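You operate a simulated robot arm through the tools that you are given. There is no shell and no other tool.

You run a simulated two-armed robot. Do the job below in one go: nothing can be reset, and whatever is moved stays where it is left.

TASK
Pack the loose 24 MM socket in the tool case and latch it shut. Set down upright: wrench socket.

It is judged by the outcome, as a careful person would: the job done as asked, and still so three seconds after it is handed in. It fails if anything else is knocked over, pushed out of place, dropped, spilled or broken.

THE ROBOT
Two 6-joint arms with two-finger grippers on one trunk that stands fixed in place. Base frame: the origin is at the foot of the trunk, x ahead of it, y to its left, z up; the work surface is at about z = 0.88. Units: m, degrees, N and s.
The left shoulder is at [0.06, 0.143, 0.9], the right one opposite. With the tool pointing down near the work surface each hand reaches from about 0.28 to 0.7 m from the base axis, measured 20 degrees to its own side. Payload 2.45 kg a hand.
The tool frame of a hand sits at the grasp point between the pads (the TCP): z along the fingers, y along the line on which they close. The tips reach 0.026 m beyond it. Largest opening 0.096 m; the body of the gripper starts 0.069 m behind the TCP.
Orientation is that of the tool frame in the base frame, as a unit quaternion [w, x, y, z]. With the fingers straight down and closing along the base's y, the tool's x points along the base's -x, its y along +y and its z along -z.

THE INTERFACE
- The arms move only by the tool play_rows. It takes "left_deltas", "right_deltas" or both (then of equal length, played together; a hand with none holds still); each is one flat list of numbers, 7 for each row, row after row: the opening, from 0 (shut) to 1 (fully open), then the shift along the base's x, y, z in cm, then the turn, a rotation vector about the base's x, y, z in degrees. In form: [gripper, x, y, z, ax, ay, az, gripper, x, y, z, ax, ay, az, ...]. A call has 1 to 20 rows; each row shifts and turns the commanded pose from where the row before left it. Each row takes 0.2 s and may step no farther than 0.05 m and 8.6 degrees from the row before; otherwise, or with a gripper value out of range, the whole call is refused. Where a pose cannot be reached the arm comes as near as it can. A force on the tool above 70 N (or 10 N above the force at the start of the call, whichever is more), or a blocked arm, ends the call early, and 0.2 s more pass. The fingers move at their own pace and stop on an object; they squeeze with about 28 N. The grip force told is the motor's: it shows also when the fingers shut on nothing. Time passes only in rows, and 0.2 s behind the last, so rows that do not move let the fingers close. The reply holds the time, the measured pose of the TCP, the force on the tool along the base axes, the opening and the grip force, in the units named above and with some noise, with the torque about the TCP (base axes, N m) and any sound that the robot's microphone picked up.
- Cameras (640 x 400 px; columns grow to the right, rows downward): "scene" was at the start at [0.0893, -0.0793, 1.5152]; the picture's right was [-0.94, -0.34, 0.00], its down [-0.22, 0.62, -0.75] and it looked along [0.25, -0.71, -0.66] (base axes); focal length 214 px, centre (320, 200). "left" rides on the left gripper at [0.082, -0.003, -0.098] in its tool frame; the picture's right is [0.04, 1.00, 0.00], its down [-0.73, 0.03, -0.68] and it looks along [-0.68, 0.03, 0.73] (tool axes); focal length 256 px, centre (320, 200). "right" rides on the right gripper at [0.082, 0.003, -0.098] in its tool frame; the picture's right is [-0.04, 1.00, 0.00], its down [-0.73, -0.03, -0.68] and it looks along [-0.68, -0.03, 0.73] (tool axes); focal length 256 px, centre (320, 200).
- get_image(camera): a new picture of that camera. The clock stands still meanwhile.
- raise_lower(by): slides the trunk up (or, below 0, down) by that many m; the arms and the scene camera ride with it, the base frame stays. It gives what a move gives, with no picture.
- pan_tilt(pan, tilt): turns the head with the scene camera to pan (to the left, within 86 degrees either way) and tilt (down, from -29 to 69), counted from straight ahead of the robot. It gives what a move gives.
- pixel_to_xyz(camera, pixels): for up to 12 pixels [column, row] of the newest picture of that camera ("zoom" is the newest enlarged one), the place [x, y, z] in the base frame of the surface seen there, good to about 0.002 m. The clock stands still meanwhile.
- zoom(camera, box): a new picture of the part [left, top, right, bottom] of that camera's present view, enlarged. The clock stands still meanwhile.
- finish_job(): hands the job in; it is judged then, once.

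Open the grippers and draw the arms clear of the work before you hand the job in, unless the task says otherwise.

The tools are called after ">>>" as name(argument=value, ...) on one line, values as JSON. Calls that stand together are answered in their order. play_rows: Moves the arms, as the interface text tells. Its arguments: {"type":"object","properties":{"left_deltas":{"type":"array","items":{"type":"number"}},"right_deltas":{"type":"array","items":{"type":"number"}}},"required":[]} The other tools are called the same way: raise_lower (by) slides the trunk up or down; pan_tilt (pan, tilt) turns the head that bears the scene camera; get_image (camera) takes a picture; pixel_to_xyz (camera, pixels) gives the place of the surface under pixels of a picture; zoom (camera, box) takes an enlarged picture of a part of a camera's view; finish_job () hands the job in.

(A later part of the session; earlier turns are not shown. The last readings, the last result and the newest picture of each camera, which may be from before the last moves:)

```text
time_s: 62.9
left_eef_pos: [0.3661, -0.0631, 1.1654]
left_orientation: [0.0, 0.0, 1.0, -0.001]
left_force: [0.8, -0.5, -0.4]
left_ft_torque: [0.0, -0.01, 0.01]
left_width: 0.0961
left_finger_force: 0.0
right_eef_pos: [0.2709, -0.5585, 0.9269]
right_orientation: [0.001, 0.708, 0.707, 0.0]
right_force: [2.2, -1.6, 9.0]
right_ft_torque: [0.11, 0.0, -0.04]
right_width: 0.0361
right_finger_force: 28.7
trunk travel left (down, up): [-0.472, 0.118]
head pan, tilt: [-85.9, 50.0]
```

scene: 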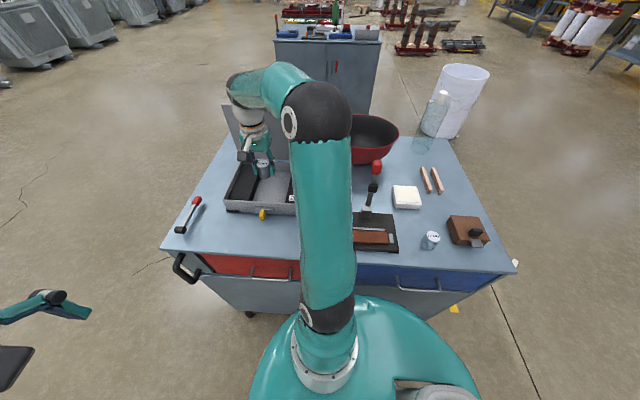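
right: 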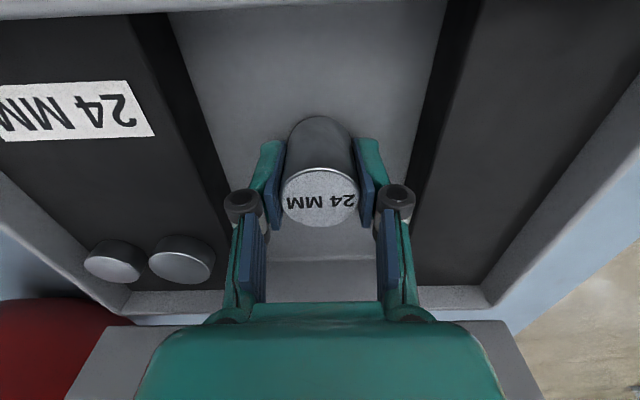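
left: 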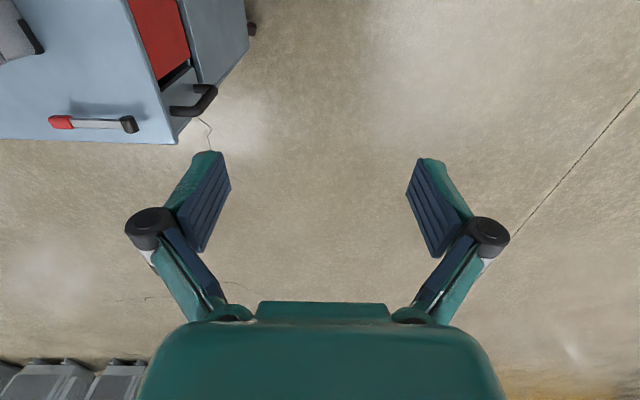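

Contact felt (9 N up): the socket is on the floor. I ease off 1 mm, open, and rise straight up.

>>> play_rows(right_deltas=[0, 0, 0, 0.15, 0, 0, 0, 0.3, 0, 0, 0, 0, 0, 0, 0.6, 0, 0, 0, 0, 0, 0, 0.6, 0, 0, 0, 0, 0, 0, 0.6, 0, 0, 0, 0, 0, 0, 0.6, 0, 0, 1, 0, 0, 0, 0.6, 0, 0, 2.5, 0, 0, 0, 0.6, 0, 0, 2.5, 0, 0, 0, 0.6, 0, 0, 3, 0, 0, 0, 0.6, 0, 0, 4, 0, 0, 0, 0.6, 0, 0, 4, 0, 0, 0])

>>> get_image(camera="right")

>>> zoom(camera="scene", box=[210, 100, 330, 230])

```text
time_s: 65.3
left_eef_pos: [0.3664, -0.0635, 1.166]
left_orientation: [0.0, 0.001, 1.0, 0.0]
left_force: [-0.1, 0.0, -0.1]
left_ft_torque: [-0.03, 0.05, 0.0]
left_width: 0.096
left_finger_force: 0.0
right_eef_pos: [0.2718, -0.557, 1.0977]
right_orientation: [-0.001, 0.707, 0.707, 0.001]
right_force: [0.1, 0.4, -0.6]
right_ft_torque: [-0.01, -0.04, -0.01]
right_width: 0.0578
right_finger_force: 0.0
trunk travel left (down, up): [-0.472, 0.118]
head pan, tilt: [-85.9, 50.0]
```

```text
taken
```

right: 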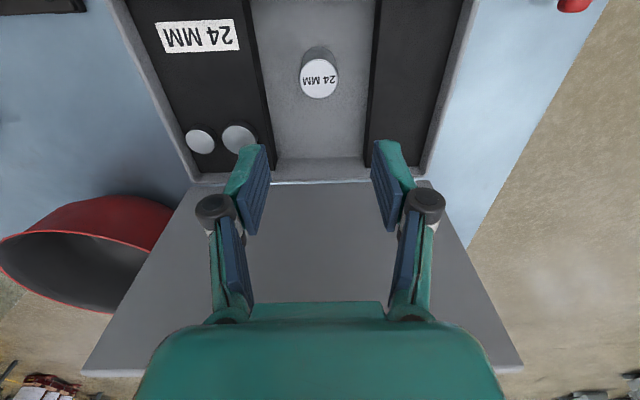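

```text
3.08 times, centred on (270, 165) of scene
```

zoom: 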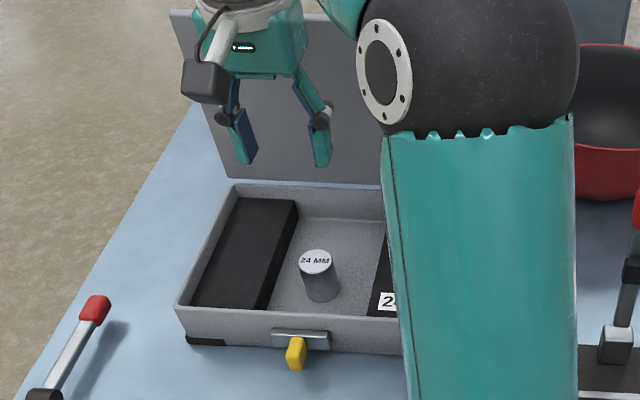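

The socket stands upright in the well at (319,78). I check its top height against the rim height for lid clearance.

>>> pixel_to_xyz(camera="right", pixels=[[319, 78], [310, 78], [330, 80], [132, 40], [150, 75], [440, 100], [200, 178], [425, 172], [320, 120], [240, 138], [202, 141], [300, 182]])

>>> zoom(camera="right", box=[110, 0, 470, 200])

```text
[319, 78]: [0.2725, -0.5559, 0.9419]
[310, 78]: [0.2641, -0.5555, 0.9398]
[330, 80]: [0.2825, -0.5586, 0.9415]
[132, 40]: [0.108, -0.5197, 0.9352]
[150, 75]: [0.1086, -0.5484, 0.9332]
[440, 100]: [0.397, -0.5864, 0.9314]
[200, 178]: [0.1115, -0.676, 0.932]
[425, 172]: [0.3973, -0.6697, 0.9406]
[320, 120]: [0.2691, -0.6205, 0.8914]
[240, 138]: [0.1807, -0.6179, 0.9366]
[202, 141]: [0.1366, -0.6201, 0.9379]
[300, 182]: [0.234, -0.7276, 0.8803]
```

```text
1.78 times, centred on (290, 100) of right
```

zoom: 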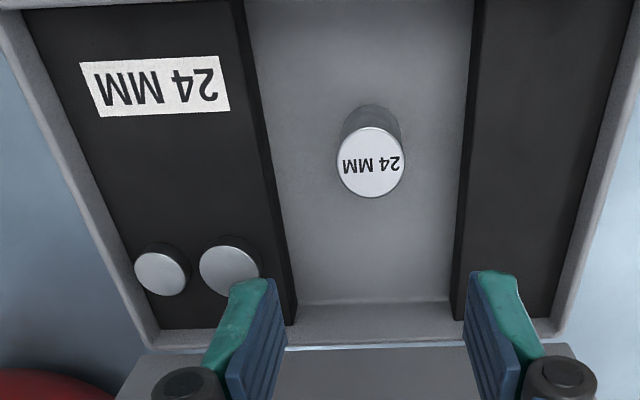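

Socket top is at 0.941; I need the true rim and lid underside heights, so I measure the lid's inner face and rim from the scene camera.

>>> zoom(camera="scene", box=[210, 90, 310, 220])

>>> pixel_to_xyz(camera="zoom", pixels=[[120, 40], [130, 120], [150, 200], [330, 200], [118, 5], [172, 205], [70, 300], [40, 365], [100, 378], [250, 385], [20, 362], [112, 250]])

```text
3.08 times, centred on (260, 155) of scene
```

zoom: 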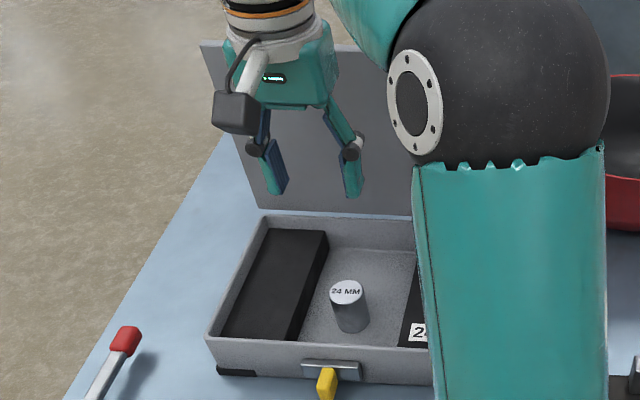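

```text
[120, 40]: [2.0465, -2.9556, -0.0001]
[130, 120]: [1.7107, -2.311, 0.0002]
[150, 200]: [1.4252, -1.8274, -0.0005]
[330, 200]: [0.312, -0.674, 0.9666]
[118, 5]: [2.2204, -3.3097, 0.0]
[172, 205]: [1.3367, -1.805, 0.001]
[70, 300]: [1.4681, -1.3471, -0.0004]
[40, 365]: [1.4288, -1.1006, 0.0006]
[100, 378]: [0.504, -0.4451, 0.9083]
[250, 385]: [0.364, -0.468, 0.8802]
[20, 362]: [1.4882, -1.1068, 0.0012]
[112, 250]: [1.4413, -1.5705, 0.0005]
```

>>> pixel_to_xyz(camera="zoom", pixels=[[225, 120], [240, 60], [275, 205], [390, 120], [210, 337], [250, 342], [400, 347], [238, 280], [265, 218], [340, 224], [240, 355], [206, 50]])

>>> zoom(camera="scene", box=[238, 190, 268, 215])

>>> pixel_to_xyz(camera="zoom", pixels=[[80, 130], [85, 150], [200, 170], [300, 180], [320, 190], [320, 170], [320, 200], [320, 215], [450, 200], [450, 215]])

```text
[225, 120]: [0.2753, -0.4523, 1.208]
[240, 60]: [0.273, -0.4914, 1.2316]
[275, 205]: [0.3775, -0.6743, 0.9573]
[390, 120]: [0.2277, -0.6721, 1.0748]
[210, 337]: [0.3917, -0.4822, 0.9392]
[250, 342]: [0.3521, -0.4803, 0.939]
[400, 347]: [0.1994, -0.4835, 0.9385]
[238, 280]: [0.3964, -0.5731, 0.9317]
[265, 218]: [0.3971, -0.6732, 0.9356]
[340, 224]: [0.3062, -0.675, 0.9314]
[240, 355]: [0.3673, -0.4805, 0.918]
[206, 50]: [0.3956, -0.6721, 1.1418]
```

```text
16.00 times, centred on (253, 202) of scene
```

zoom: 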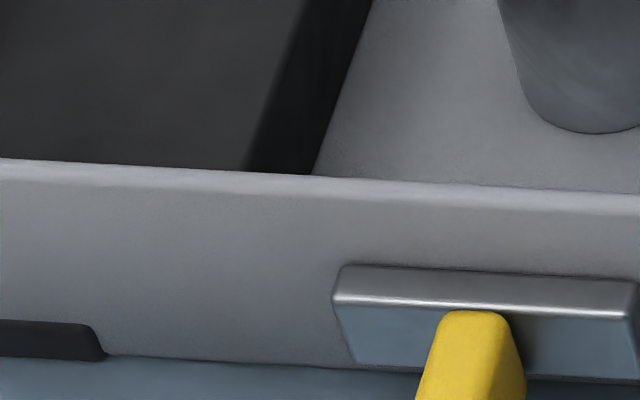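

```text
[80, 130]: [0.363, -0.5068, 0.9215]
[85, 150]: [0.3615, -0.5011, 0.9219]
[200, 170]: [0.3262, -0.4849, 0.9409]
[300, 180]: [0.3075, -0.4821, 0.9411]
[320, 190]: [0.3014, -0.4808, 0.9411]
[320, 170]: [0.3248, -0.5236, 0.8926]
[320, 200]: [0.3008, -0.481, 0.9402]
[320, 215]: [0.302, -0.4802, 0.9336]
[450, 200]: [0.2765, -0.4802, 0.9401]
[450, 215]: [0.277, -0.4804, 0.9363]
```

Rim is at 0.941 and the socket top ~0.9405, so it just fits under the flat lid. To close, I'll retrace my path to the handle: first raise the trunk back up to the +0.06 position.

>>> raise_lower(by=0.113)

>>> play_rows(right_deltas=[0.4, -0.2, 0, 0.3, 0, 0, 8.18, 0.4, -0.2, 0, 0.3, 0, 0, 8.18, 0.4, -0.2, 0, 0.3, 0, 0, 8.18, 0.4, -0.2, 0, 0.3, 0, 0, 8.18, 0.4, -0.2, 0, 0.3, 0, 0, 8.18, 0.4, -0.2, 0, 0.3, 0, 0, 8.18, 0.4, -0.2, 0, 0.3, 0, 0, 8.18, 0.4, -0.2, 0, 0.3, 0, 0, 8.18, 0.4, -0.2, 0, 0.3, 0, 0, 8.18, 0.4, -0.2, 0, 0.3, 0, 0, 8.18, 0.4, -0.3, 0, 0.3, 0, 0, 8.2, 0.3, 0, 0, 0, 0, 0, 0])

>>> get_image(camera="scene")

```text
time_s: 66.8
left_eef_pos: [0.3663, -0.0647, 1.279]
left_orientation: [0.0, -0.001, 1.0, 0.0]
left_force: [-0.3, -0.2, -0.4]
left_ft_torque: [-0.02, -0.01, 0.0]
left_width: 0.096
left_finger_force: 0.0
right_eef_pos: [0.2714, -0.5577, 1.2092]
right_orientation: [-0.001, 0.708, 0.707, 0.0]
right_force: [-0.4, -0.3, 0.1]
right_ft_torque: [0.01, 0.01, 0.02]
right_width: 0.0578
right_finger_force: 0.0
trunk travel left (down, up): [-0.585, 0.005]
head pan, tilt: [-85.9, 50.0]
```

```text
time_s: 69.4
left_eef_pos: [0.3663, -0.064, 1.2794]
left_orientation: [0.0, -0.001, 1.0, -0.001]
left_force: [0.3, -0.6, 0.3]
left_ft_torque: [0.01, 0.0, 0.06]
left_width: 0.096
left_finger_force: 0.0
right_eef_pos: [0.2484, -0.5563, 1.2431]
right_orientation: [-0.001, -0.001, 1.0, 0.0]
right_force: [-0.9, -0.2, -0.3]
right_ft_torque: [-0.01, -0.01, 0.03]
right_width: 0.0289
right_finger_force: 0.1
trunk travel left (down, up): [-0.585, 0.005]
head pan, tilt: [-85.9, 50.0]
```

```text
taken
```

scene: 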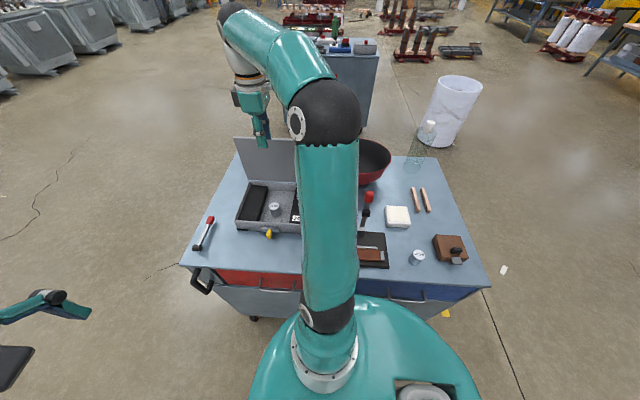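

Now I move back over the lid's top edge (tips ≥1.19) with the same −24° tilt, stopping above the handle.

>>> play_rows(right_deltas=[0.3, 0, -2.7, 0, -6, 0, 0, 0.3, 0, -2.7, 0, -6, 0, 0, 0.3, 0, -2.7, 0, -6, 0, 0, 0.3, -0.05, -2.7, 0, -6, 0, 0, 0.3, -0.05, -2.8, -0.5, 0, 0, 0, 0.3, -0.05, -2.8, -1.0, 0, 0, 0, 0.3, 0, 0, -1.0, 0, 0, 0, 0.3, 0, 0, 0, 0, 0, 0])

>>> get_image(camera="right")

```text
time_s: 71.2
left_eef_pos: [0.3671, -0.0639, 1.2786]
left_orientation: [0.0, 0.0, 1.0, 0.001]
left_force: [0.3, 0.2, 0.4]
left_ft_torque: [0.02, -0.03, -0.02]
left_width: 0.0959
left_finger_force: 0.1
right_eef_pos: [0.247, -0.722, 1.2171]
right_orientation: [-0.001, 0.001, 0.978, -0.208]
right_force: [-0.2, -0.4, -0.2]
right_ft_torque: [0.02, 0.0, 0.01]
right_width: 0.0287
right_finger_force: 0.0
trunk travel left (down, up): [-0.585, 0.005]
head pan, tilt: [-85.9, 50.0]
```

```text
taken
```

right: 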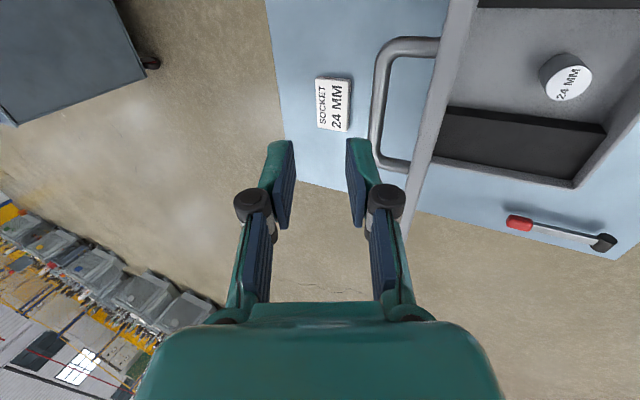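

Same view as on the way out. I reverse the earlier path: lower and straighten the hand to just above the bar.

>>> play_rows(right_deltas=[0.3, 0, 0.1, -1.0, 0, 0, 0, 0.3, 0, 0.1, -1.0, 0, 0, 0, 0.3, 0, 0, -0.8, 6, 0, 0, 0.3, 0, 0, -0.6, 6, 0, 0, 0.3, 0, 0, -0.4, 6, 0, 0, 0.3, 0, 0, -0.3, 6, 0, 0, 0.3, 0, 0, 0, 0, 0, 0])

>>> get_image(camera="right")

```text
time_s: 72.8
left_eef_pos: [0.366, -0.0633, 1.2791]
left_orientation: [0.0, -0.001, 1.0, -0.001]
left_force: [0.0, 0.1, 0.2]
left_ft_torque: [-0.03, -0.03, -0.01]
left_width: 0.0958
left_finger_force: 0.1
right_eef_pos: [0.2467, -0.7148, 1.1757]
right_orientation: [-0.001, 0.0, 1.0, 0.0]
right_force: [-0.1, -0.3, 0.2]
right_ft_torque: [-0.04, -0.01, 0.02]
right_width: 0.0288
right_finger_force: 0.2
trunk travel left (down, up): [-0.585, 0.005]
head pan, tilt: [-85.9, 50.0]
```

```text
taken
```

right: 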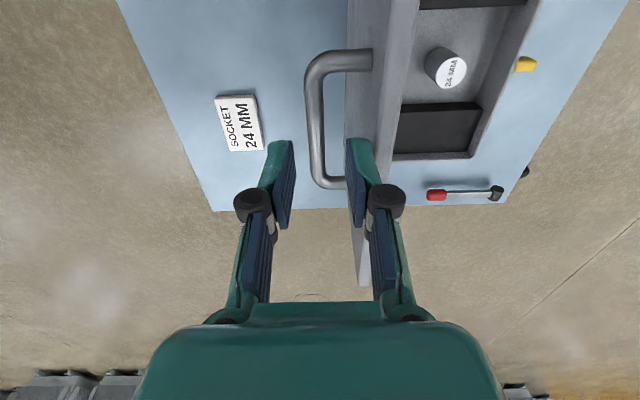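

The hand is 4 mm more toward the lid than before (y −0.7148). I shift −0.4 cm in y before lowering.

>>> play_rows(right_deltas=[0.3, 0, -0.4, 0, 0, 0, 0, 0.3, 0, 0, 0, 0, 0, 0])

>>> get_image(camera="right")

```text
time_s: 73.4
left_eef_pos: [0.3655, -0.0642, 1.2779]
left_orientation: [0.0, 0.0, 1.0, 0.0]
left_force: [1.0, -0.4, 0.7]
left_ft_torque: [0.02, 0.0, 0.0]
left_width: 0.0958
left_finger_force: 0.1
right_eef_pos: [0.2457, -0.7181, 1.1727]
right_orientation: [-0.001, 0.0, 1.0, 0.0]
right_force: [0.0, 0.4, 0.1]
right_ft_torque: [-0.01, -0.02, -0.01]
right_width: 0.0284
right_finger_force: 0.0
right hand out of reach, approached as far as the arm can: row 1
trunk travel left (down, up): [-0.585, 0.005]
head pan, tilt: [-85.9, 50.0]
```

```text
taken
```

right: 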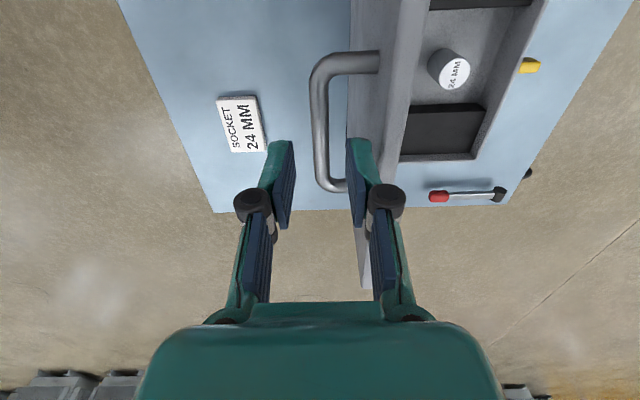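

Now at y −0.718, matching the exit pose. I lower the trunk 0.06 m to bring the fingers around the bar.

>>> raise_lower(by=-0.06)

>>> get_image(camera="right")

```text
time_s: 74.4
left_eef_pos: [0.3661, -0.0643, 1.2186]
left_orientation: [0.0, 0.0, 1.0, -0.001]
left_force: [-0.1, 0.1, -0.1]
left_ft_torque: [0.02, 0.0, -0.01]
left_width: 0.0958
left_finger_force: 0.1
right_eef_pos: [0.2456, -0.7184, 1.115]
right_orientation: [-0.001, 0.001, 1.0, 0.001]
right_force: [0.5, 1.5, -0.1]
right_ft_torque: [0.0, 0.0, -0.02]
right_width: 0.0287
right_finger_force: 0.1
trunk travel left (down, up): [-0.525, 0.065]
head pan, tilt: [-85.9, 50.0]
```

```text
taken
```

right: 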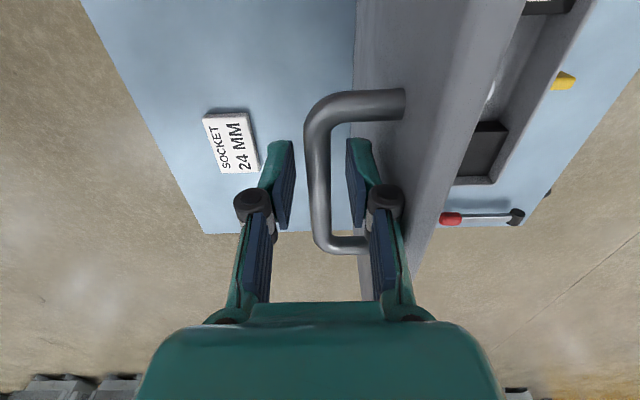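

Bar is between the fingers. Close on it.

>>> play_rows(right_deltas=[0, 0, 0, 0, 0, 0, 0, 0, 0, 0, 0, 0, 0, 0, 0, 0, 0, 0, 0, 0, 0])

```text
time_s: 75.2
left_eef_pos: [0.366, -0.0645, 1.2186]
left_orientation: [0.0, 0.0, 1.0, 0.0]
left_force: [0.2, 1.5, 0.1]
left_ft_torque: [-0.02, 0.01, -0.02]
left_width: 0.0959
left_finger_force: 0.1
right_eef_pos: [0.2471, -0.7184, 1.1137]
right_orientation: [-0.001, 0.001, 1.0, 0.0]
right_force: [1.0, 0.8, -0.1]
right_ft_torque: [0.03, -0.01, -0.63]
right_width: 0.0109
right_finger_force: 27.7
trunk travel left (down, up): [-0.525, 0.065]
head pan, tilt: [-85.9, 50.0]
```

Gripped with no load. I swing the lid forward along the reverse arc (first 7 steps).

>>> play_rows(right_deltas=[0, 0, 1.43, 0.29, 0, 0, 0, 0, 0, 1.44, 0.17, 0, 0, 0, 0, 0, 1.45, 0.04, 0, 0, 0, 0, 0, 1.45, -0.09, 0, 0, 0, 0, 0, 1.44, -0.22, 0, 0, 0, 0, 0, 1.41, -0.34, 0, 0, 0, 0, 0, 0, 0, 0, 0, 0])

```text
time_s: 76.8
left_eef_pos: [0.3665, -0.0639, 1.2182]
left_orientation: [0.001, 0.0, 1.0, -0.001]
left_force: [-0.6, 1.1, -0.2]
left_ft_torque: [0.0, -0.01, 0.03]
left_width: 0.0963
left_finger_force: 0.1
right_eef_pos: [0.2461, -0.6342, 1.1127]
right_orientation: [-0.001, 0.0, 1.0, -0.001]
right_force: [-2.8, 0.8, 1.7]
right_ft_torque: [0.05, -0.09, -0.54]
right_width: 0.0109
right_finger_force: 28.2
trunk travel left (down, up): [-0.525, 0.065]
head pan, tilt: [-85.9, 50.0]
```

Loads are small; continue the closing arc.

>>> play_rows(right_deltas=[0, 0, 1.37, -0.46, 0, 0, 0, 0, 0, 1.33, -0.57, 0, 0, 0, 0, 0, 1.28, -0.7, 0, 0, 0, 0, 0, 1.21, -0.8, 0, 0, 0, 0, 0, 1.14, -0.9, 0, 0, 0, 0, 0, 1.05, -1.0, 0, 0, 0, 0, 0, 0, 0, 0, 0, 0])

>>> zoom(camera="scene", box=[210, 130, 330, 250])

```text
time_s: 78.4
left_eef_pos: [0.3661, -0.0646, 1.2183]
left_orientation: [0.0, 0.001, 1.0, 0.0]
left_force: [0.0, -0.4, 0.8]
left_ft_torque: [0.01, 0.0, 0.02]
left_width: 0.096
left_finger_force: 0.1
right_eef_pos: [0.2462, -0.5602, 1.0666]
right_orientation: [-0.001, 0.0, 1.0, 0.0]
right_force: [0.6, -1.0, 0.6]
right_ft_torque: [-0.02, -0.04, -0.36]
right_width: 0.0103
right_finger_force: 28.0
trunk travel left (down, up): [-0.525, 0.065]
head pan, tilt: [-85.9, 50.0]
```

```text
3.33 times, centred on (270, 190) of scene
```

zoom: 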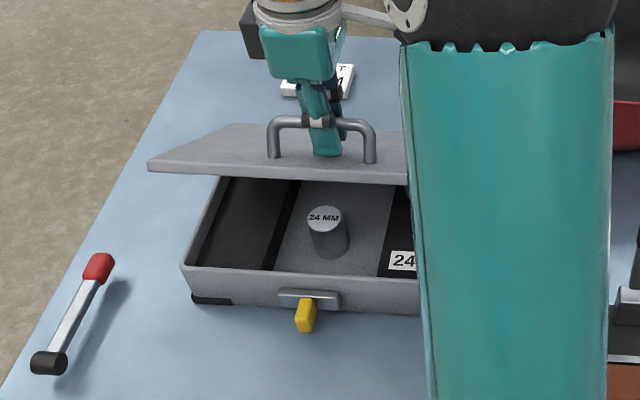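

The lid is ~30° open with the socket upright beneath. Continue down, leaving the last 1.5 cm for creeping.

>>> play_rows(right_deltas=[0, 0, 0.96, -1.09, 0, 0, 0, 0, 0, 0.87, -1.17, 0, 0, 0, 0, 0, 0.75, -1.23, 0, 0, 0, 0, 0, 0.65, -1.3, 0, 0, 0, 0, 0, 0.53, -1.35, 0, 0, 0, 0, 0, 0, 0, 0, 0, 0])

>>> zoom(camera="scene", box=[220, 170, 320, 250])

```text
time_s: 79.8
left_eef_pos: [0.3658, -0.0643, 1.2198]
left_orientation: [0.001, 0.0, 1.0, 0.0]
left_force: [-0.2, -0.8, -0.5]
left_ft_torque: [-0.05, 0.01, -0.03]
left_width: 0.096
left_finger_force: 0.1
right_eef_pos: [0.2466, -0.522, 1.0067]
right_orientation: [-0.001, 0.0, 1.0, -0.001]
right_force: [-3.4, -0.7, -0.4]
right_ft_torque: [-0.02, 0.22, -0.13]
right_width: 0.0104
right_finger_force: 27.9
trunk travel left (down, up): [-0.525, 0.065]
head pan, tilt: [-85.9, 50.0]
```

```text
5.00 times, centred on (270, 210) of scene
```

zoom: 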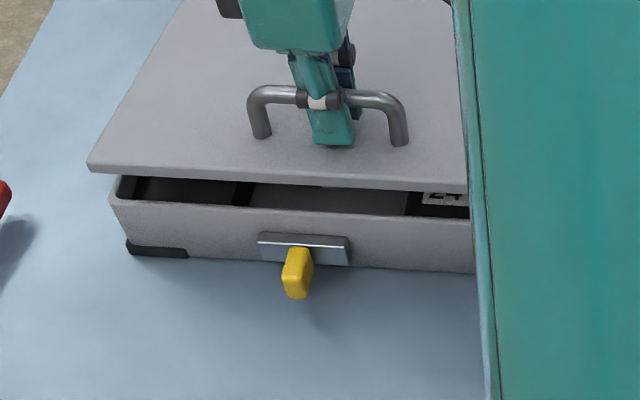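

Nearly shut (about 2 cm gap). I creep down 1.2 cm and watch force.

>>> play_rows(right_deltas=[0, 0, 0.12, -0.4, 0, 0, 0, 0, 0, 0.12, -0.4, 0, 0, 0, 0, 0, 0.1, -0.4, 0, 0, 0, 0, 0, 0, 0, 0, 0, 0])

>>> play_rows(right_deltas=[0, 0, 0.07, -0.25, 0, 0, 0, 0, 0, 0.07, -0.25, 0, 0, 0, 0, 0, 0, 0, 0, 0, 0])

>>> zoom(camera="scene", box=[220, 170, 320, 250])

```text
time_s: 80.8
left_eef_pos: [0.3652, -0.0633, 1.2177]
left_orientation: [0.001, 0.0, 1.0, 0.0]
left_force: [0.0, -0.4, 0.0]
left_ft_torque: [-0.04, -0.03, 0.01]
left_width: 0.096
left_finger_force: 0.1
right_eef_pos: [0.2455, -0.5195, 0.9954]
right_orientation: [-0.002, 0.0, 1.0, 0.0]
right_force: [-2.1, 2.6, 0.1]
right_ft_torque: [-0.01, -0.4, -0.09]
right_width: 0.0104
right_finger_force: 28.2
trunk travel left (down, up): [-0.525, 0.065]
head pan, tilt: [-85.9, 50.0]
```

```text
time_s: 81.6
left_eef_pos: [0.3666, -0.0634, 1.2184]
left_orientation: [0.001, 0.0, 1.0, -0.001]
left_force: [0.3, 0.7, 0.2]
left_ft_torque: [-0.02, -0.02, -0.02]
left_width: 0.096
left_finger_force: 0.1
right_eef_pos: [0.2459, -0.5163, 0.9905]
right_orientation: [-0.001, 0.0, 1.0, 0.001]
right_force: [-2.6, -0.7, -0.1]
right_ft_torque: [-0.06, -0.32, -0.04]
right_width: 0.0103
right_finger_force: 28.4
trunk travel left (down, up): [-0.525, 0.065]
head pan, tilt: [-85.9, 50.0]
```

```text
5.00 times, centred on (270, 210) of scene
```

zoom: 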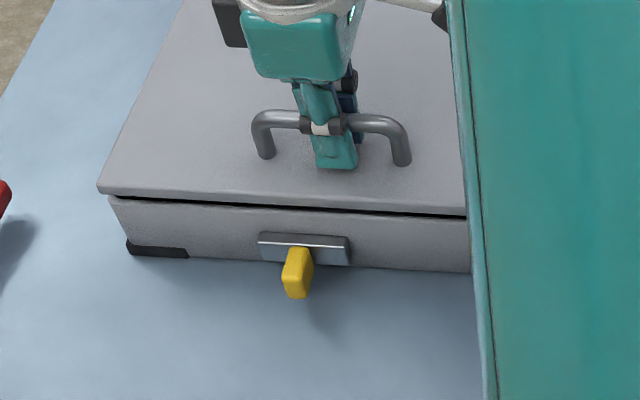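

A thin gap (~4 mm) remains. I continue down in 0.15 cm steps.

>>> play_rows(right_deltas=[0, 0, 0.04, -0.15, 0, 0, 0, 0, 0, 0.04, -0.15, 0, 0, 0, 0, 0, 0, 0, 0, 0, 0])

>>> zoom(camera="scene", box=[220, 170, 320, 250])

```text
time_s: 82.4
left_eef_pos: [0.3651, -0.0626, 1.2183]
left_orientation: [-0.001, 0.0, 1.0, -0.001]
left_force: [0.2, 0.0, -0.1]
left_ft_torque: [0.0, -0.07, 0.01]
left_width: 0.0961
left_finger_force: 0.1
right_eef_pos: [0.2455, -0.5135, 0.9869]
right_orientation: [-0.001, 0.0, 1.0, 0.0]
right_force: [0.8, 1.8, -0.2]
right_ft_torque: [-0.05, -0.13, -0.05]
right_width: 0.0104
right_finger_force: 27.5
trunk travel left (down, up): [-0.525, 0.065]
head pan, tilt: [-85.9, 50.0]
```

```text
5.00 times, centred on (270, 210) of scene
```

zoom: 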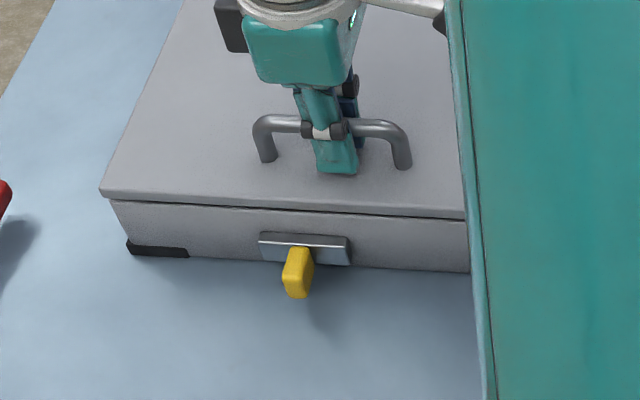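

Gap nearly gone and still no resistance. I press down a little more until contact.

>>> play_rows(right_deltas=[0, 0, 0, -0.12, 0, 0, 0, 0, 0, 0, -0.12, 0, 0, 0, 0, 0, 0, 0, 0, 0, 0])

>>> zoom(camera="scene", box=[220, 190, 290, 240])

>>> pixel_to_xyz(camera="zoom", pixels=[[200, 60], [300, 70], [450, 80], [100, 60]])

```text
time_s: 83.2
left_eef_pos: [0.3657, -0.0624, 1.2195]
left_orientation: [0.0, 0.0, 1.0, -0.001]
left_force: [-0.2, 0.4, -0.5]
left_ft_torque: [-0.02, 0.02, 0.01]
left_width: 0.0961
left_finger_force: 0.0
right_eef_pos: [0.2452, -0.5155, 0.9855]
right_orientation: [-0.001, 0.0, 1.0, 0.0]
right_force: [0.0, 7.4, 2.2]
right_ft_torque: [0.0, 0.03, -0.02]
right_width: 0.0101
right_finger_force: 27.8
trunk travel left (down, up): [-0.525, 0.065]
head pan, tilt: [-85.9, 50.0]
```

```text
8.00 times, centred on (255, 215) of scene
```

zoom: 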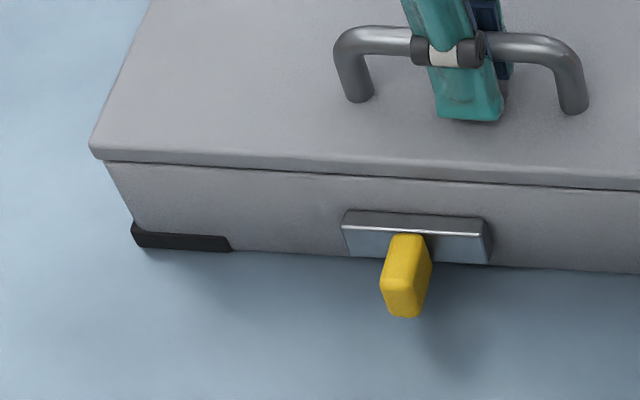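

```text
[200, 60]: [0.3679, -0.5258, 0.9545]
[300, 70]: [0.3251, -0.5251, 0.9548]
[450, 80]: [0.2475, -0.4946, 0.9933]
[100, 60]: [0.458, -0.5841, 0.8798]
```

Lid top reads z 0.9546, same as originally: fully shut. I open, rise, and turn the hand −90° over the tab at x≈0.271.

>>> play_rows(right_deltas=[0, 0, 0.2, 0, 0, 0, 0, 0.4, 0, 0, 0, 0, 0, 0, 0.4, 0, 0, 0, 0, 0, 0, 0.4, 0, 0, 2, 0, 0, 0, 0.4, 0, 0, 3, 0, 0, 0, 0.4, 0, 0, 3, 0, 0, 0, 0.4, 0, 0, 3, 0, 0, 0])

>>> play_rows(right_deltas=[0.4, 0.24, 0.57, 0, 0, 0, -8.18, 0.4, 0.24, 0.57, 0, 0, 0, -8.18, 0.4, 0.24, 0.57, 0, 0, 0, -8.18, 0.4, 0.24, 0.57, 0, 0, 0, -8.18, 0.4, 0.24, 0.57, 0, 0, 0, -8.18, 0.4, 0.24, 0.57, 0, 0, 0, -8.18, 0.4, 0.24, 0.57, 0, 0, 0, -8.18, 0.4, 0.24, 0.57, 0, 0, 0, -8.18, 0.4, 0.24, 0.57, 0, 0, 0, -8.18, 0.4, 0.2, 0.57, 0, 0, 0, -8.18, 0.4, 0.2, 0.57, 0, 0, 0, -8.2])

>>> get_image(camera="right")

```text
time_s: 84.8
left_eef_pos: [0.3662, -0.063, 1.2184]
left_orientation: [-0.001, 0.0, 1.0, -0.002]
left_force: [0.2, 0.0, 1.1]
left_ft_torque: [0.01, -0.02, -0.01]
left_width: 0.096
left_finger_force: 0.0
right_eef_pos: [0.2459, -0.5132, 1.0945]
right_orientation: [0.0, 0.0, 1.0, 0.0]
right_force: [-0.7, 0.2, 0.7]
right_ft_torque: [-0.01, 0.0, 0.01]
right_width: 0.0382
right_finger_force: 0.0
trunk travel left (down, up): [-0.525, 0.065]
head pan, tilt: [-85.9, 50.0]
```

```text
time_s: 87.2
left_eef_pos: [0.3667, -0.0648, 1.2183]
left_orientation: [0.0, 0.001, 1.0, -0.001]
left_force: [0.1, -0.1, -0.8]
left_ft_torque: [-0.02, -0.02, -0.02]
left_width: 0.0961
left_finger_force: 0.0
right_eef_pos: [0.2721, -0.4497, 1.096]
right_orientation: [0.0, 0.708, 0.706, 0.002]
right_force: [0.2, -0.7, -0.4]
right_ft_torque: [-0.02, 0.02, 0.03]
right_width: 0.0385
right_finger_force: 0.0
trunk travel left (down, up): [-0.525, 0.065]
head pan, tilt: [-85.9, 50.0]
```

```text
taken
```

right: 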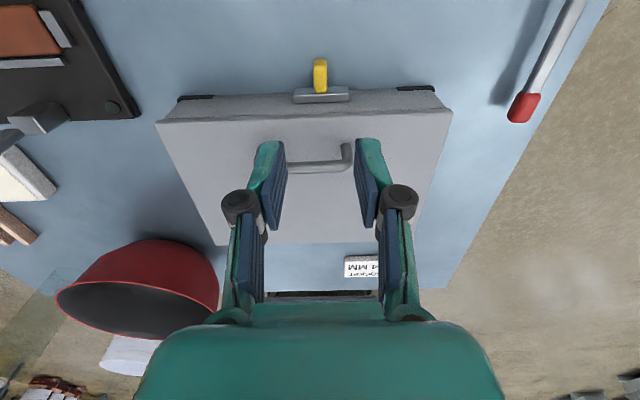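

I measure the tab's current position and the case corners.

>>> zoom(camera="right", box=[280, 45, 360, 110])

>>> pixel_to_xyz(camera="zoom", pixels=[[320, 140], [320, 200], [285, 200], [355, 200], [120, 350], [530, 330], [320, 270]])

>>> pixel_to_xyz(camera="right", pixels=[[182, 98], [428, 88], [158, 122], [450, 112]])

```text
6.15 times, centred on (320, 78) of right
```

zoom: 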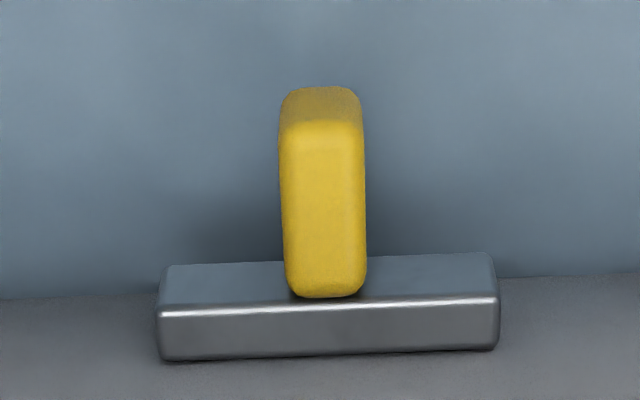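

```text
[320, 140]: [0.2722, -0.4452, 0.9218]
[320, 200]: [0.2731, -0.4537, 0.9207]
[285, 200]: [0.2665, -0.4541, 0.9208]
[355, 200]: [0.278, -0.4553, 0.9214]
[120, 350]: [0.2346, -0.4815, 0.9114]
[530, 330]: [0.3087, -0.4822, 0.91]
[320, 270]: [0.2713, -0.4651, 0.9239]
```

```text
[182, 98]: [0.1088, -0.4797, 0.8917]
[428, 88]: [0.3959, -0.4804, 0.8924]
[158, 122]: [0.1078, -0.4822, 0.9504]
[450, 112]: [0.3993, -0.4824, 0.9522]
```

Tab centre is (0.272,−0.454). Descend around it and close.

>>> play_rows(right_deltas=[0.4, 0, -0.3, -3.0, 0, 0, 0, 0.4, 0, 0, -3.0, 0, 0, 0, 0.4, 0, 0, -3.0, 0, 0, 0, 0.4, 0, 0, -3.0, 0, 0, 0, 0.4, 0, 0, -3.0, 0, 0, 0, 0.4, 0, 0, -3.2, 0, 0, 0, 0.4, 0, 0, 0, 0, 0, 0, 0, 0, 0, 0, 0, 0, 0, 0, 0, 0, 0, 0, 0, 0, 0, 0, 0, 0, 0, 0, 0])

>>> get_image(camera="right")

>>> zoom(camera="scene", box=[220, 190, 310, 245])

```text
time_s: 89.4
left_eef_pos: [0.3667, -0.0644, 1.218]
left_orientation: [0.001, 0.001, 1.0, -0.001]
left_force: [0.3, -0.4, 0.2]
left_ft_torque: [0.01, -0.01, 0.02]
left_width: 0.0961
left_finger_force: 0.0
right_eef_pos: [0.2709, -0.4539, 0.9133]
right_orientation: [-0.001, 0.707, 0.708, 0.0]
right_force: [0.5, 1.2, 0.2]
right_ft_torque: [-0.13, 0.01, -0.03]
right_width: 0.0128
right_finger_force: 27.8
trunk travel left (down, up): [-0.525, 0.065]
head pan, tilt: [-85.9, 50.0]
```

```text
taken
```

right: 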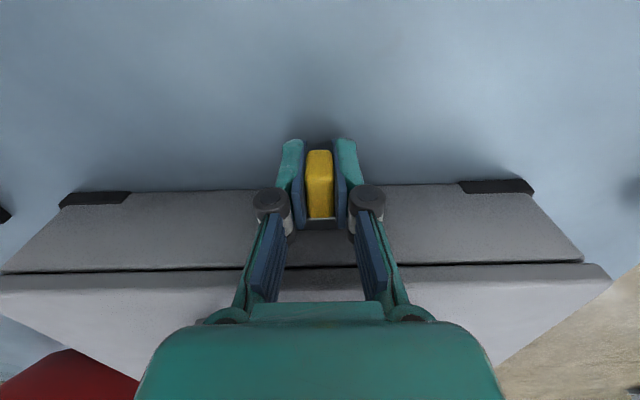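

```text
7.11 times, centred on (265, 218) of scene
```

zoom: 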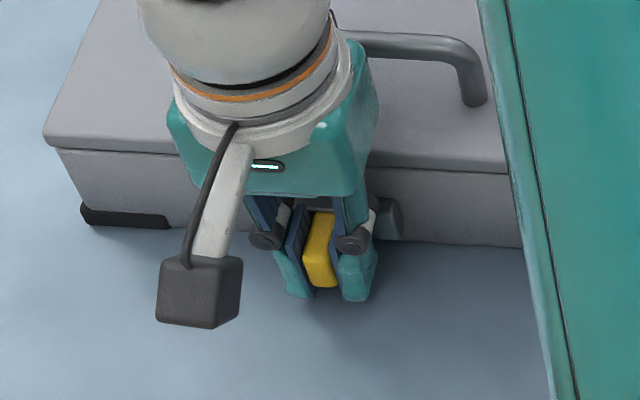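

Tab gripped without load. I slide it −x by 2.4 cm and check forces.

>>> play_rows(right_deltas=[0, -0.3, 0, 0, 0, 0, 0, 0, -0.3, 0, 0, 0, 0, 0, 0, -0.3, 0, 0, 0, 0, 0, 0, -0.3, 0, 0, 0, 0, 0, 0, -0.3, 0, 0, 0, 0, 0, 0, -0.3, 0, 0, 0, 0, 0, 0, -0.3, 0, 0, 0, 0, 0, 0, -0.3, 0, 0, 0, 0, 0, 0, 0, 0, 0, 0, 0, 0])

>>> zoom(camera="scene", box=[220, 190, 310, 245])

```text
time_s: 91.4
left_eef_pos: [0.3652, -0.0629, 1.2183]
left_orientation: [0.001, 0.0, 1.0, -0.001]
left_force: [0.1, 0.6, 0.3]
left_ft_torque: [0.02, -0.04, 0.02]
left_width: 0.0959
left_finger_force: 0.1
right_eef_pos: [0.2477, -0.4544, 0.9127]
right_orientation: [0.0, 0.707, 0.707, 0.001]
right_force: [0.5, 1.1, 12.8]
right_ft_torque: [0.15, -0.03, 0.01]
right_width: 0.0127
right_finger_force: 27.8
trunk travel left (down, up): [-0.525, 0.065]
head pan, tilt: [-85.9, 50.0]
```

```text
7.11 times, centred on (265, 218) of scene
```

zoom: 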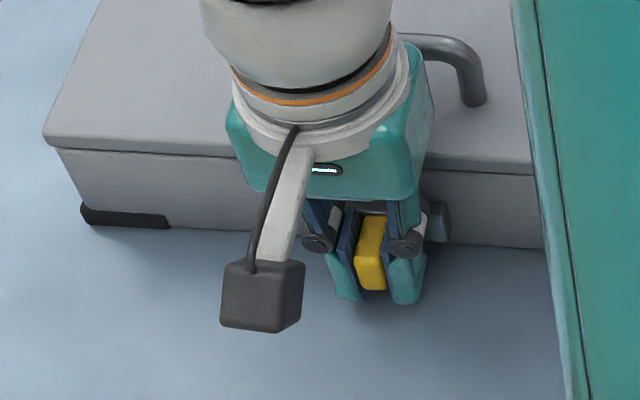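

Sliding freely (x 0.2477); some vertical constraint, so I raise 0.2 cm and go on in 0.2 cm steps toward the original position.

>>> play_rows(right_deltas=[0, -0.2, 0, 0.1, 0, 0, 0, 0, -0.2, 0, 0.1, 0, 0, 0, 0, -0.2, 0, 0.1, 0, 0, 0, 0, -0.2, 0, 0, 0, 0, 0, 0, 0, 0, 0, 0, 0, 0])

>>> play_rows(right_deltas=[0, -0.15, 0, 0, 0, 0, 0, 0, -0.15, 0, 0, 0, 0, 0, 0, -0.1, 0, 0, 0, 0, 0, 0, 0, 0, 0, 0, 0, 0])

>>> zoom(camera="scene", box=[220, 190, 310, 245])

```text
time_s: 92.6
left_eef_pos: [0.3665, -0.0649, 1.2182]
left_orientation: [0.001, 0.0, 1.0, 0.0]
left_force: [-0.6, 0.4, 0.1]
left_ft_torque: [-0.01, -0.01, -0.01]
left_width: 0.0958
left_finger_force: 0.0
right_eef_pos: [0.2406, -0.4549, 0.9146]
right_orientation: [-0.002, 0.707, 0.707, 0.001]
right_force: [-1.1, 2.7, -0.1]
right_ft_torque: [0.24, 0.02, -0.03]
right_width: 0.0129
right_finger_force: 27.9
trunk travel left (down, up): [-0.525, 0.065]
head pan, tilt: [-85.9, 50.0]
```

```text
time_s: 93.6
left_eef_pos: [0.3677, -0.0634, 1.2178]
left_orientation: [0.001, 0.0, 1.0, 0.001]
left_force: [-0.9, 0.3, 0.0]
left_ft_torque: [-0.03, -0.01, -0.01]
left_width: 0.0961
left_finger_force: 0.0
right_eef_pos: [0.2362, -0.4549, 0.9156]
right_orientation: [-0.001, 0.707, 0.707, 0.0]
right_force: [4.3, 8.9, -0.7]
right_ft_torque: [0.23, -0.02, -0.02]
right_width: 0.013
right_finger_force: 27.8
trunk travel left (down, up): [-0.525, 0.065]
head pan, tilt: [-85.9, 50.0]
```

```text
7.11 times, centred on (265, 218) of scene
```

zoom: 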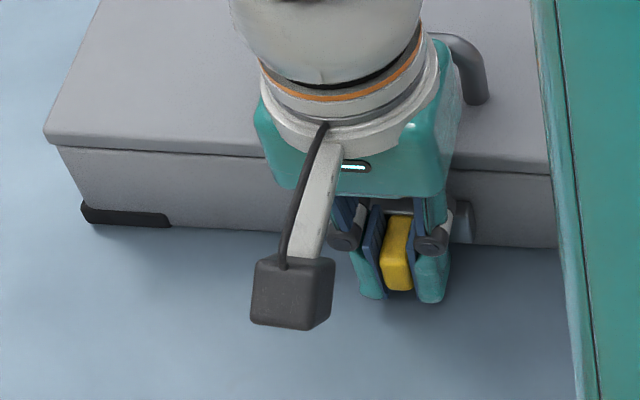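

Resistance of 4 N begins at x 0.236, the original position. One more small push to confirm the stop.

>>> play_rows(right_deltas=[0, -0.1, 0.1, 0, 0, 0, 0, 0, -0.1, 0, 0, 0, 0, 0, 0, 0, 0, 0, 0, 0, 0])

>>> zoom(camera="scene", box=[220, 190, 310, 245])

```text
time_s: 94.4
left_eef_pos: [0.3675, -0.065, 1.2188]
left_orientation: [0.0, 0.0, 1.0, 0.0]
left_force: [-0.5, -0.3, 0.3]
left_ft_torque: [-0.04, 0.0, -0.01]
left_width: 0.0961
left_finger_force: 0.1
right_eef_pos: [0.2346, -0.4552, 0.9157]
right_orientation: [-0.001, 0.707, 0.707, 0.0]
right_force: [5.0, 2.8, 0.2]
right_ft_torque: [-0.24, -0.08, -0.01]
right_width: 0.0131
right_finger_force: 27.9
trunk travel left (down, up): [-0.525, 0.065]
head pan, tilt: [-85.9, 50.0]
```

```text
7.11 times, centred on (265, 218) of scene
```

zoom: 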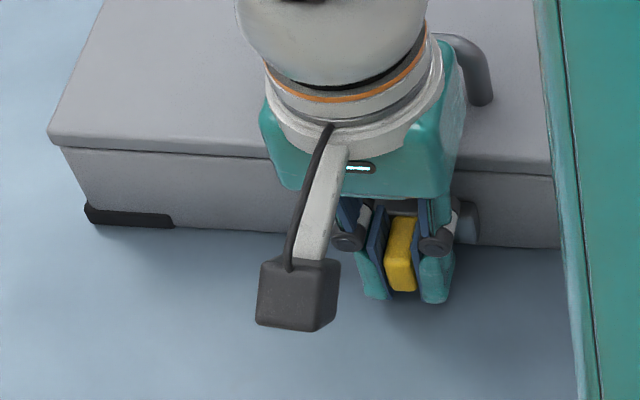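

The case corner began to move with the tab, so the bar is at its end stop and the case is back at its original spot. I release the tab and rise.

>>> play_rows(right_deltas=[0, 0.1, 0, 0, 0, 0, 0, 0.35, 0, 0, 0, 0, 0, 0, 0.35, 0, 0, 0, 0, 0, 0, 0.35, 0, 0, 3, 0, 0, 0, 0.35, 0, 0, 4, 0, 0, 0, 0.35, 0, 0, 4, 0, 0, 0, 0.35, 0, 0, 4, 0, 0, 0, 0.35, 0, 0, 3.4, 0, 0, 0, 0.35, 0, 0, 0, 0, 0, 0])

>>> get_image(camera="right")

>>> zoom(camera="right", box=[280, 45, 360, 110])

>>> pixel_to_xyz(camera="zoom", pixels=[[320, 140], [320, 200], [285, 200], [355, 200], [320, 300]])

>>> pixel_to_xyz(camera="right", pixels=[[210, 97], [460, 86], [195, 120], [484, 108], [300, 120], [420, 120]])

```text
time_s: 96.4
left_eef_pos: [0.3663, -0.0651, 1.2179]
left_orientation: [0.0, 0.0, 1.0, 0.0]
left_force: [-0.2, -0.6, -0.4]
left_ft_torque: [0.03, 0.02, -0.01]
left_width: 0.096
left_finger_force: 0.0
right_eef_pos: [0.2346, -0.4523, 1.1003]
right_orientation: [0.0, 0.707, 0.707, 0.0]
right_force: [0.3, 0.4, -0.8]
right_ft_torque: [0.01, 0.0, 0.02]
right_width: 0.0337
right_finger_force: 0.1
trunk travel left (down, up): [-0.525, 0.065]
head pan, tilt: [-85.9, 50.0]
```

```text
taken
```

right: 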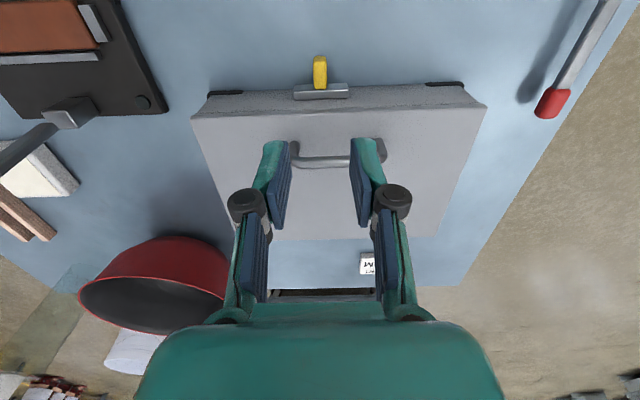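

```text
6.15 times, centred on (320, 78) of right
```

zoom: 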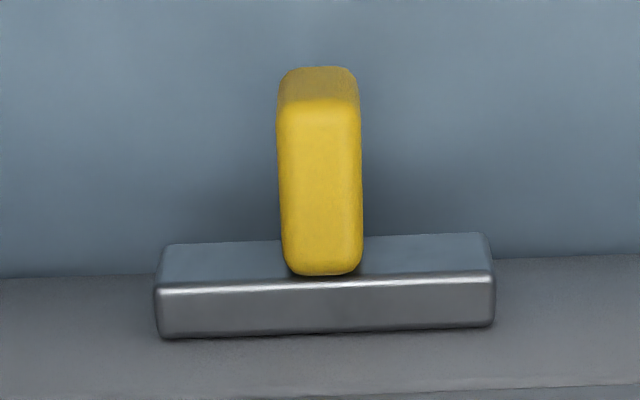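

```text
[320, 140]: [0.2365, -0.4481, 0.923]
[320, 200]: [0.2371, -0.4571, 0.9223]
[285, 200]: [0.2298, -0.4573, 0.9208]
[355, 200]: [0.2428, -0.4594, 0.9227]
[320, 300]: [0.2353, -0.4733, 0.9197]
```

```text
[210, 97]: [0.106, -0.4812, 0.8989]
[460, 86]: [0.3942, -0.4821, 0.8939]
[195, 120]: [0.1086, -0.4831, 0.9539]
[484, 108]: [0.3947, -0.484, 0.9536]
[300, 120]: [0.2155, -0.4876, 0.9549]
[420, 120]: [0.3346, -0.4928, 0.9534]
```

The tab is back at x≈0.2365 and the case at its original place. To confirm it's latched, I'll do a light lift test on the handle: turn back and go over it.

>>> play_rows(right_deltas=[0.4, 0.11, -0.56, 0, 0, 0, 8.18, 0.4, 0.11, -0.56, 0, 0, 0, 8.18, 0.4, 0.11, -0.56, 0, 0, 0, 8.18, 0.4, 0.11, -0.56, 0, 0, 0, 8.18, 0.4, 0.11, -0.56, 0, 0, 0, 8.18, 0.4, 0.11, -0.56, 0, 0, 0, 8.18, 0.4, 0.11, -0.56, 0, 0, 0, 8.18, 0.4, 0.11, -0.56, 0, 0, 0, 8.18, 0.4, 0.11, -0.56, 0, 0, 0, 8.18, 0.4, 0.11, -0.56, 0, 0, 0, 8.18, 0.4, 0.1, -0.56, 0, 0, 0, 8.2, 0.4, 0, 0, 0, 0, 0, 0])

>>> get_image(camera="right")

```text
time_s: 99.0
left_eef_pos: [0.3655, -0.0651, 1.2176]
left_orientation: [0.001, 0.0, 1.0, -0.001]
left_force: [0.0, 0.3, 0.0]
left_ft_torque: [0.02, -0.01, 0.03]
left_width: 0.096
left_finger_force: 0.0
right_eef_pos: [0.247, -0.5137, 1.0994]
right_orientation: [-0.001, -0.001, 1.0, 0.0]
right_force: [0.2, 0.4, 0.6]
right_ft_torque: [0.0, -0.01, 0.03]
right_width: 0.0382
right_finger_force: 0.0
trunk travel left (down, up): [-0.525, 0.065]
head pan, tilt: [-85.9, 50.0]
```

```text
taken
```

right: 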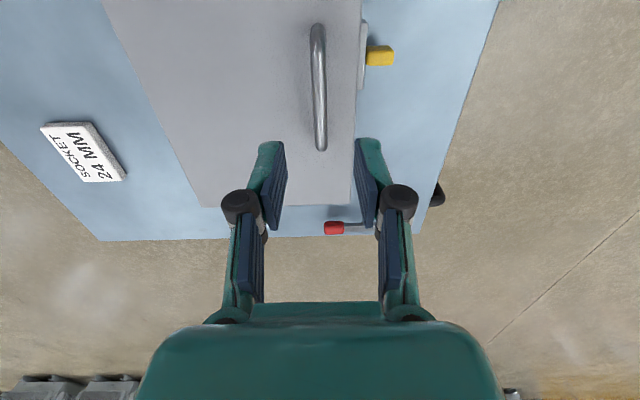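

The bar (col 318) is centred. I descend, grip, and lift only 0.6 cm to read the force.

>>> play_rows(right_deltas=[0.4, 0, -0.2, -2.75, 0, 0, 0, 0.4, 0, 0, -2.75, 0, 0, 0, 0.4, 0, 0, -2.75, 0, 0, 0, 0.4, 0, 0, -2.75, 0, 0, 0, 0.0, 0, 0, 0, 0, 0, 0, 0.0, 0, 0, 0, 0, 0, 0, 0, 0, 0, 0, 0, 0, 0])

>>> play_rows(right_deltas=[0, 0, -0.05, 0.2, 0, 0, 0, 0, 0, -0.05, 0.2, 0, 0, 0, 0, 0, -0.05, 0.2, 0, 0, 0, 0, 0, 0, 0, 0, 0, 0])

>>> zoom(camera="scene", box=[220, 190, 310, 245])

```text
time_s: 100.6
left_eef_pos: [0.3662, -0.063, 1.2195]
left_orientation: [0.0, 0.0, 1.0, -0.001]
left_force: [0.5, 0.1, 0.4]
left_ft_torque: [0.01, 0.01, -0.02]
left_width: 0.0959
left_finger_force: 0.1
right_eef_pos: [0.2473, -0.5156, 0.9911]
right_orientation: [-0.001, 0.0, 1.0, -0.001]
right_force: [1.1, 2.1, 0.3]
right_ft_torque: [0.05, -0.29, -0.02]
right_width: 0.0105
right_finger_force: 28.2
trunk travel left (down, up): [-0.525, 0.065]
head pan, tilt: [-85.9, 50.0]
```

```text
time_s: 101.6
left_eef_pos: [0.367, -0.0647, 1.2184]
left_orientation: [0.0, 0.0, 1.0, -0.001]
left_force: [0.2, 0.5, 0.3]
left_ft_torque: [0.01, 0.02, 0.01]
left_width: 0.0959
left_finger_force: 0.1
right_eef_pos: [0.2463, -0.5163, 0.9947]
right_orientation: [-0.004, 0.001, 1.0, 0.002]
right_force: [-1.0, 14.5, -0.9]
right_ft_torque: [0.04, 0.49, -0.11]
right_width: 0.0107
right_finger_force: 27.6
trunk travel left (down, up): [-0.525, 0.065]
head pan, tilt: [-85.9, 50.0]
```

```text
7.11 times, centred on (265, 218) of scene
```

zoom: 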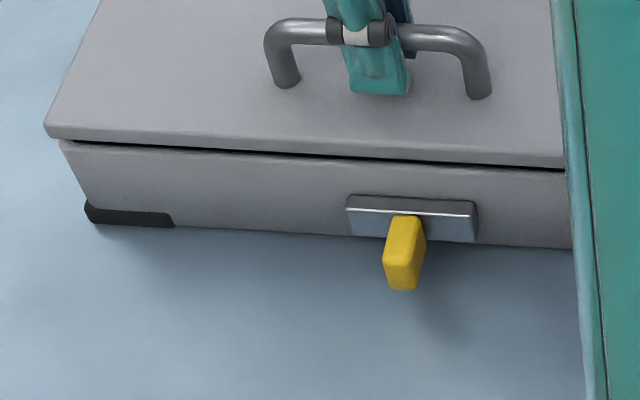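

The lid moved ~4 mm within play. One more 0.4 cm lift to see if the latch catches.

>>> play_rows(right_deltas=[0, 0, 0.2, 0.2, 0, 0, 0, 0, 0, 0, 0.2, 0, 0, 0, 0, 0, 0, 0, 0, 0, 0])

>>> zoom(camera="scene", box=[220, 190, 310, 245])

```text
time_s: 102.4
left_eef_pos: [0.3663, -0.0643, 1.2175]
left_orientation: [0.0, 0.0, 1.0, 0.0]
left_force: [-0.7, -0.4, 0.4]
left_ft_torque: [-0.02, -0.02, 0.01]
left_width: 0.096
left_finger_force: 0.1
right_eef_pos: [0.2468, -0.5173, 0.9995]
right_orientation: [-0.002, 0.001, 1.0, 0.001]
right_force: [-2.9, 6.5, -1.0]
right_ft_torque: [0.07, 0.04, -0.01]
right_width: 0.0109
right_finger_force: 27.6
trunk travel left (down, up): [-0.525, 0.065]
head pan, tilt: [-85.9, 50.0]
```

```text
7.11 times, centred on (265, 218) of scene
```

zoom: 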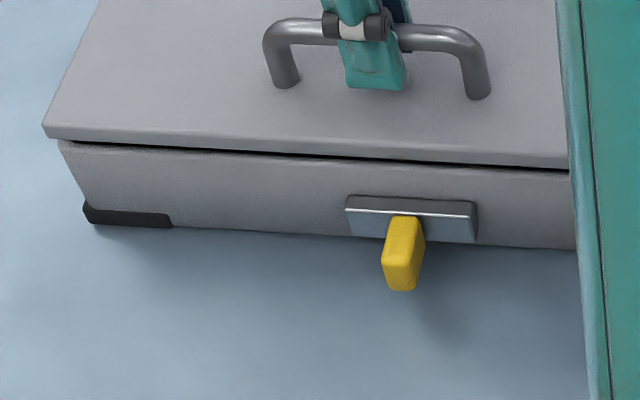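

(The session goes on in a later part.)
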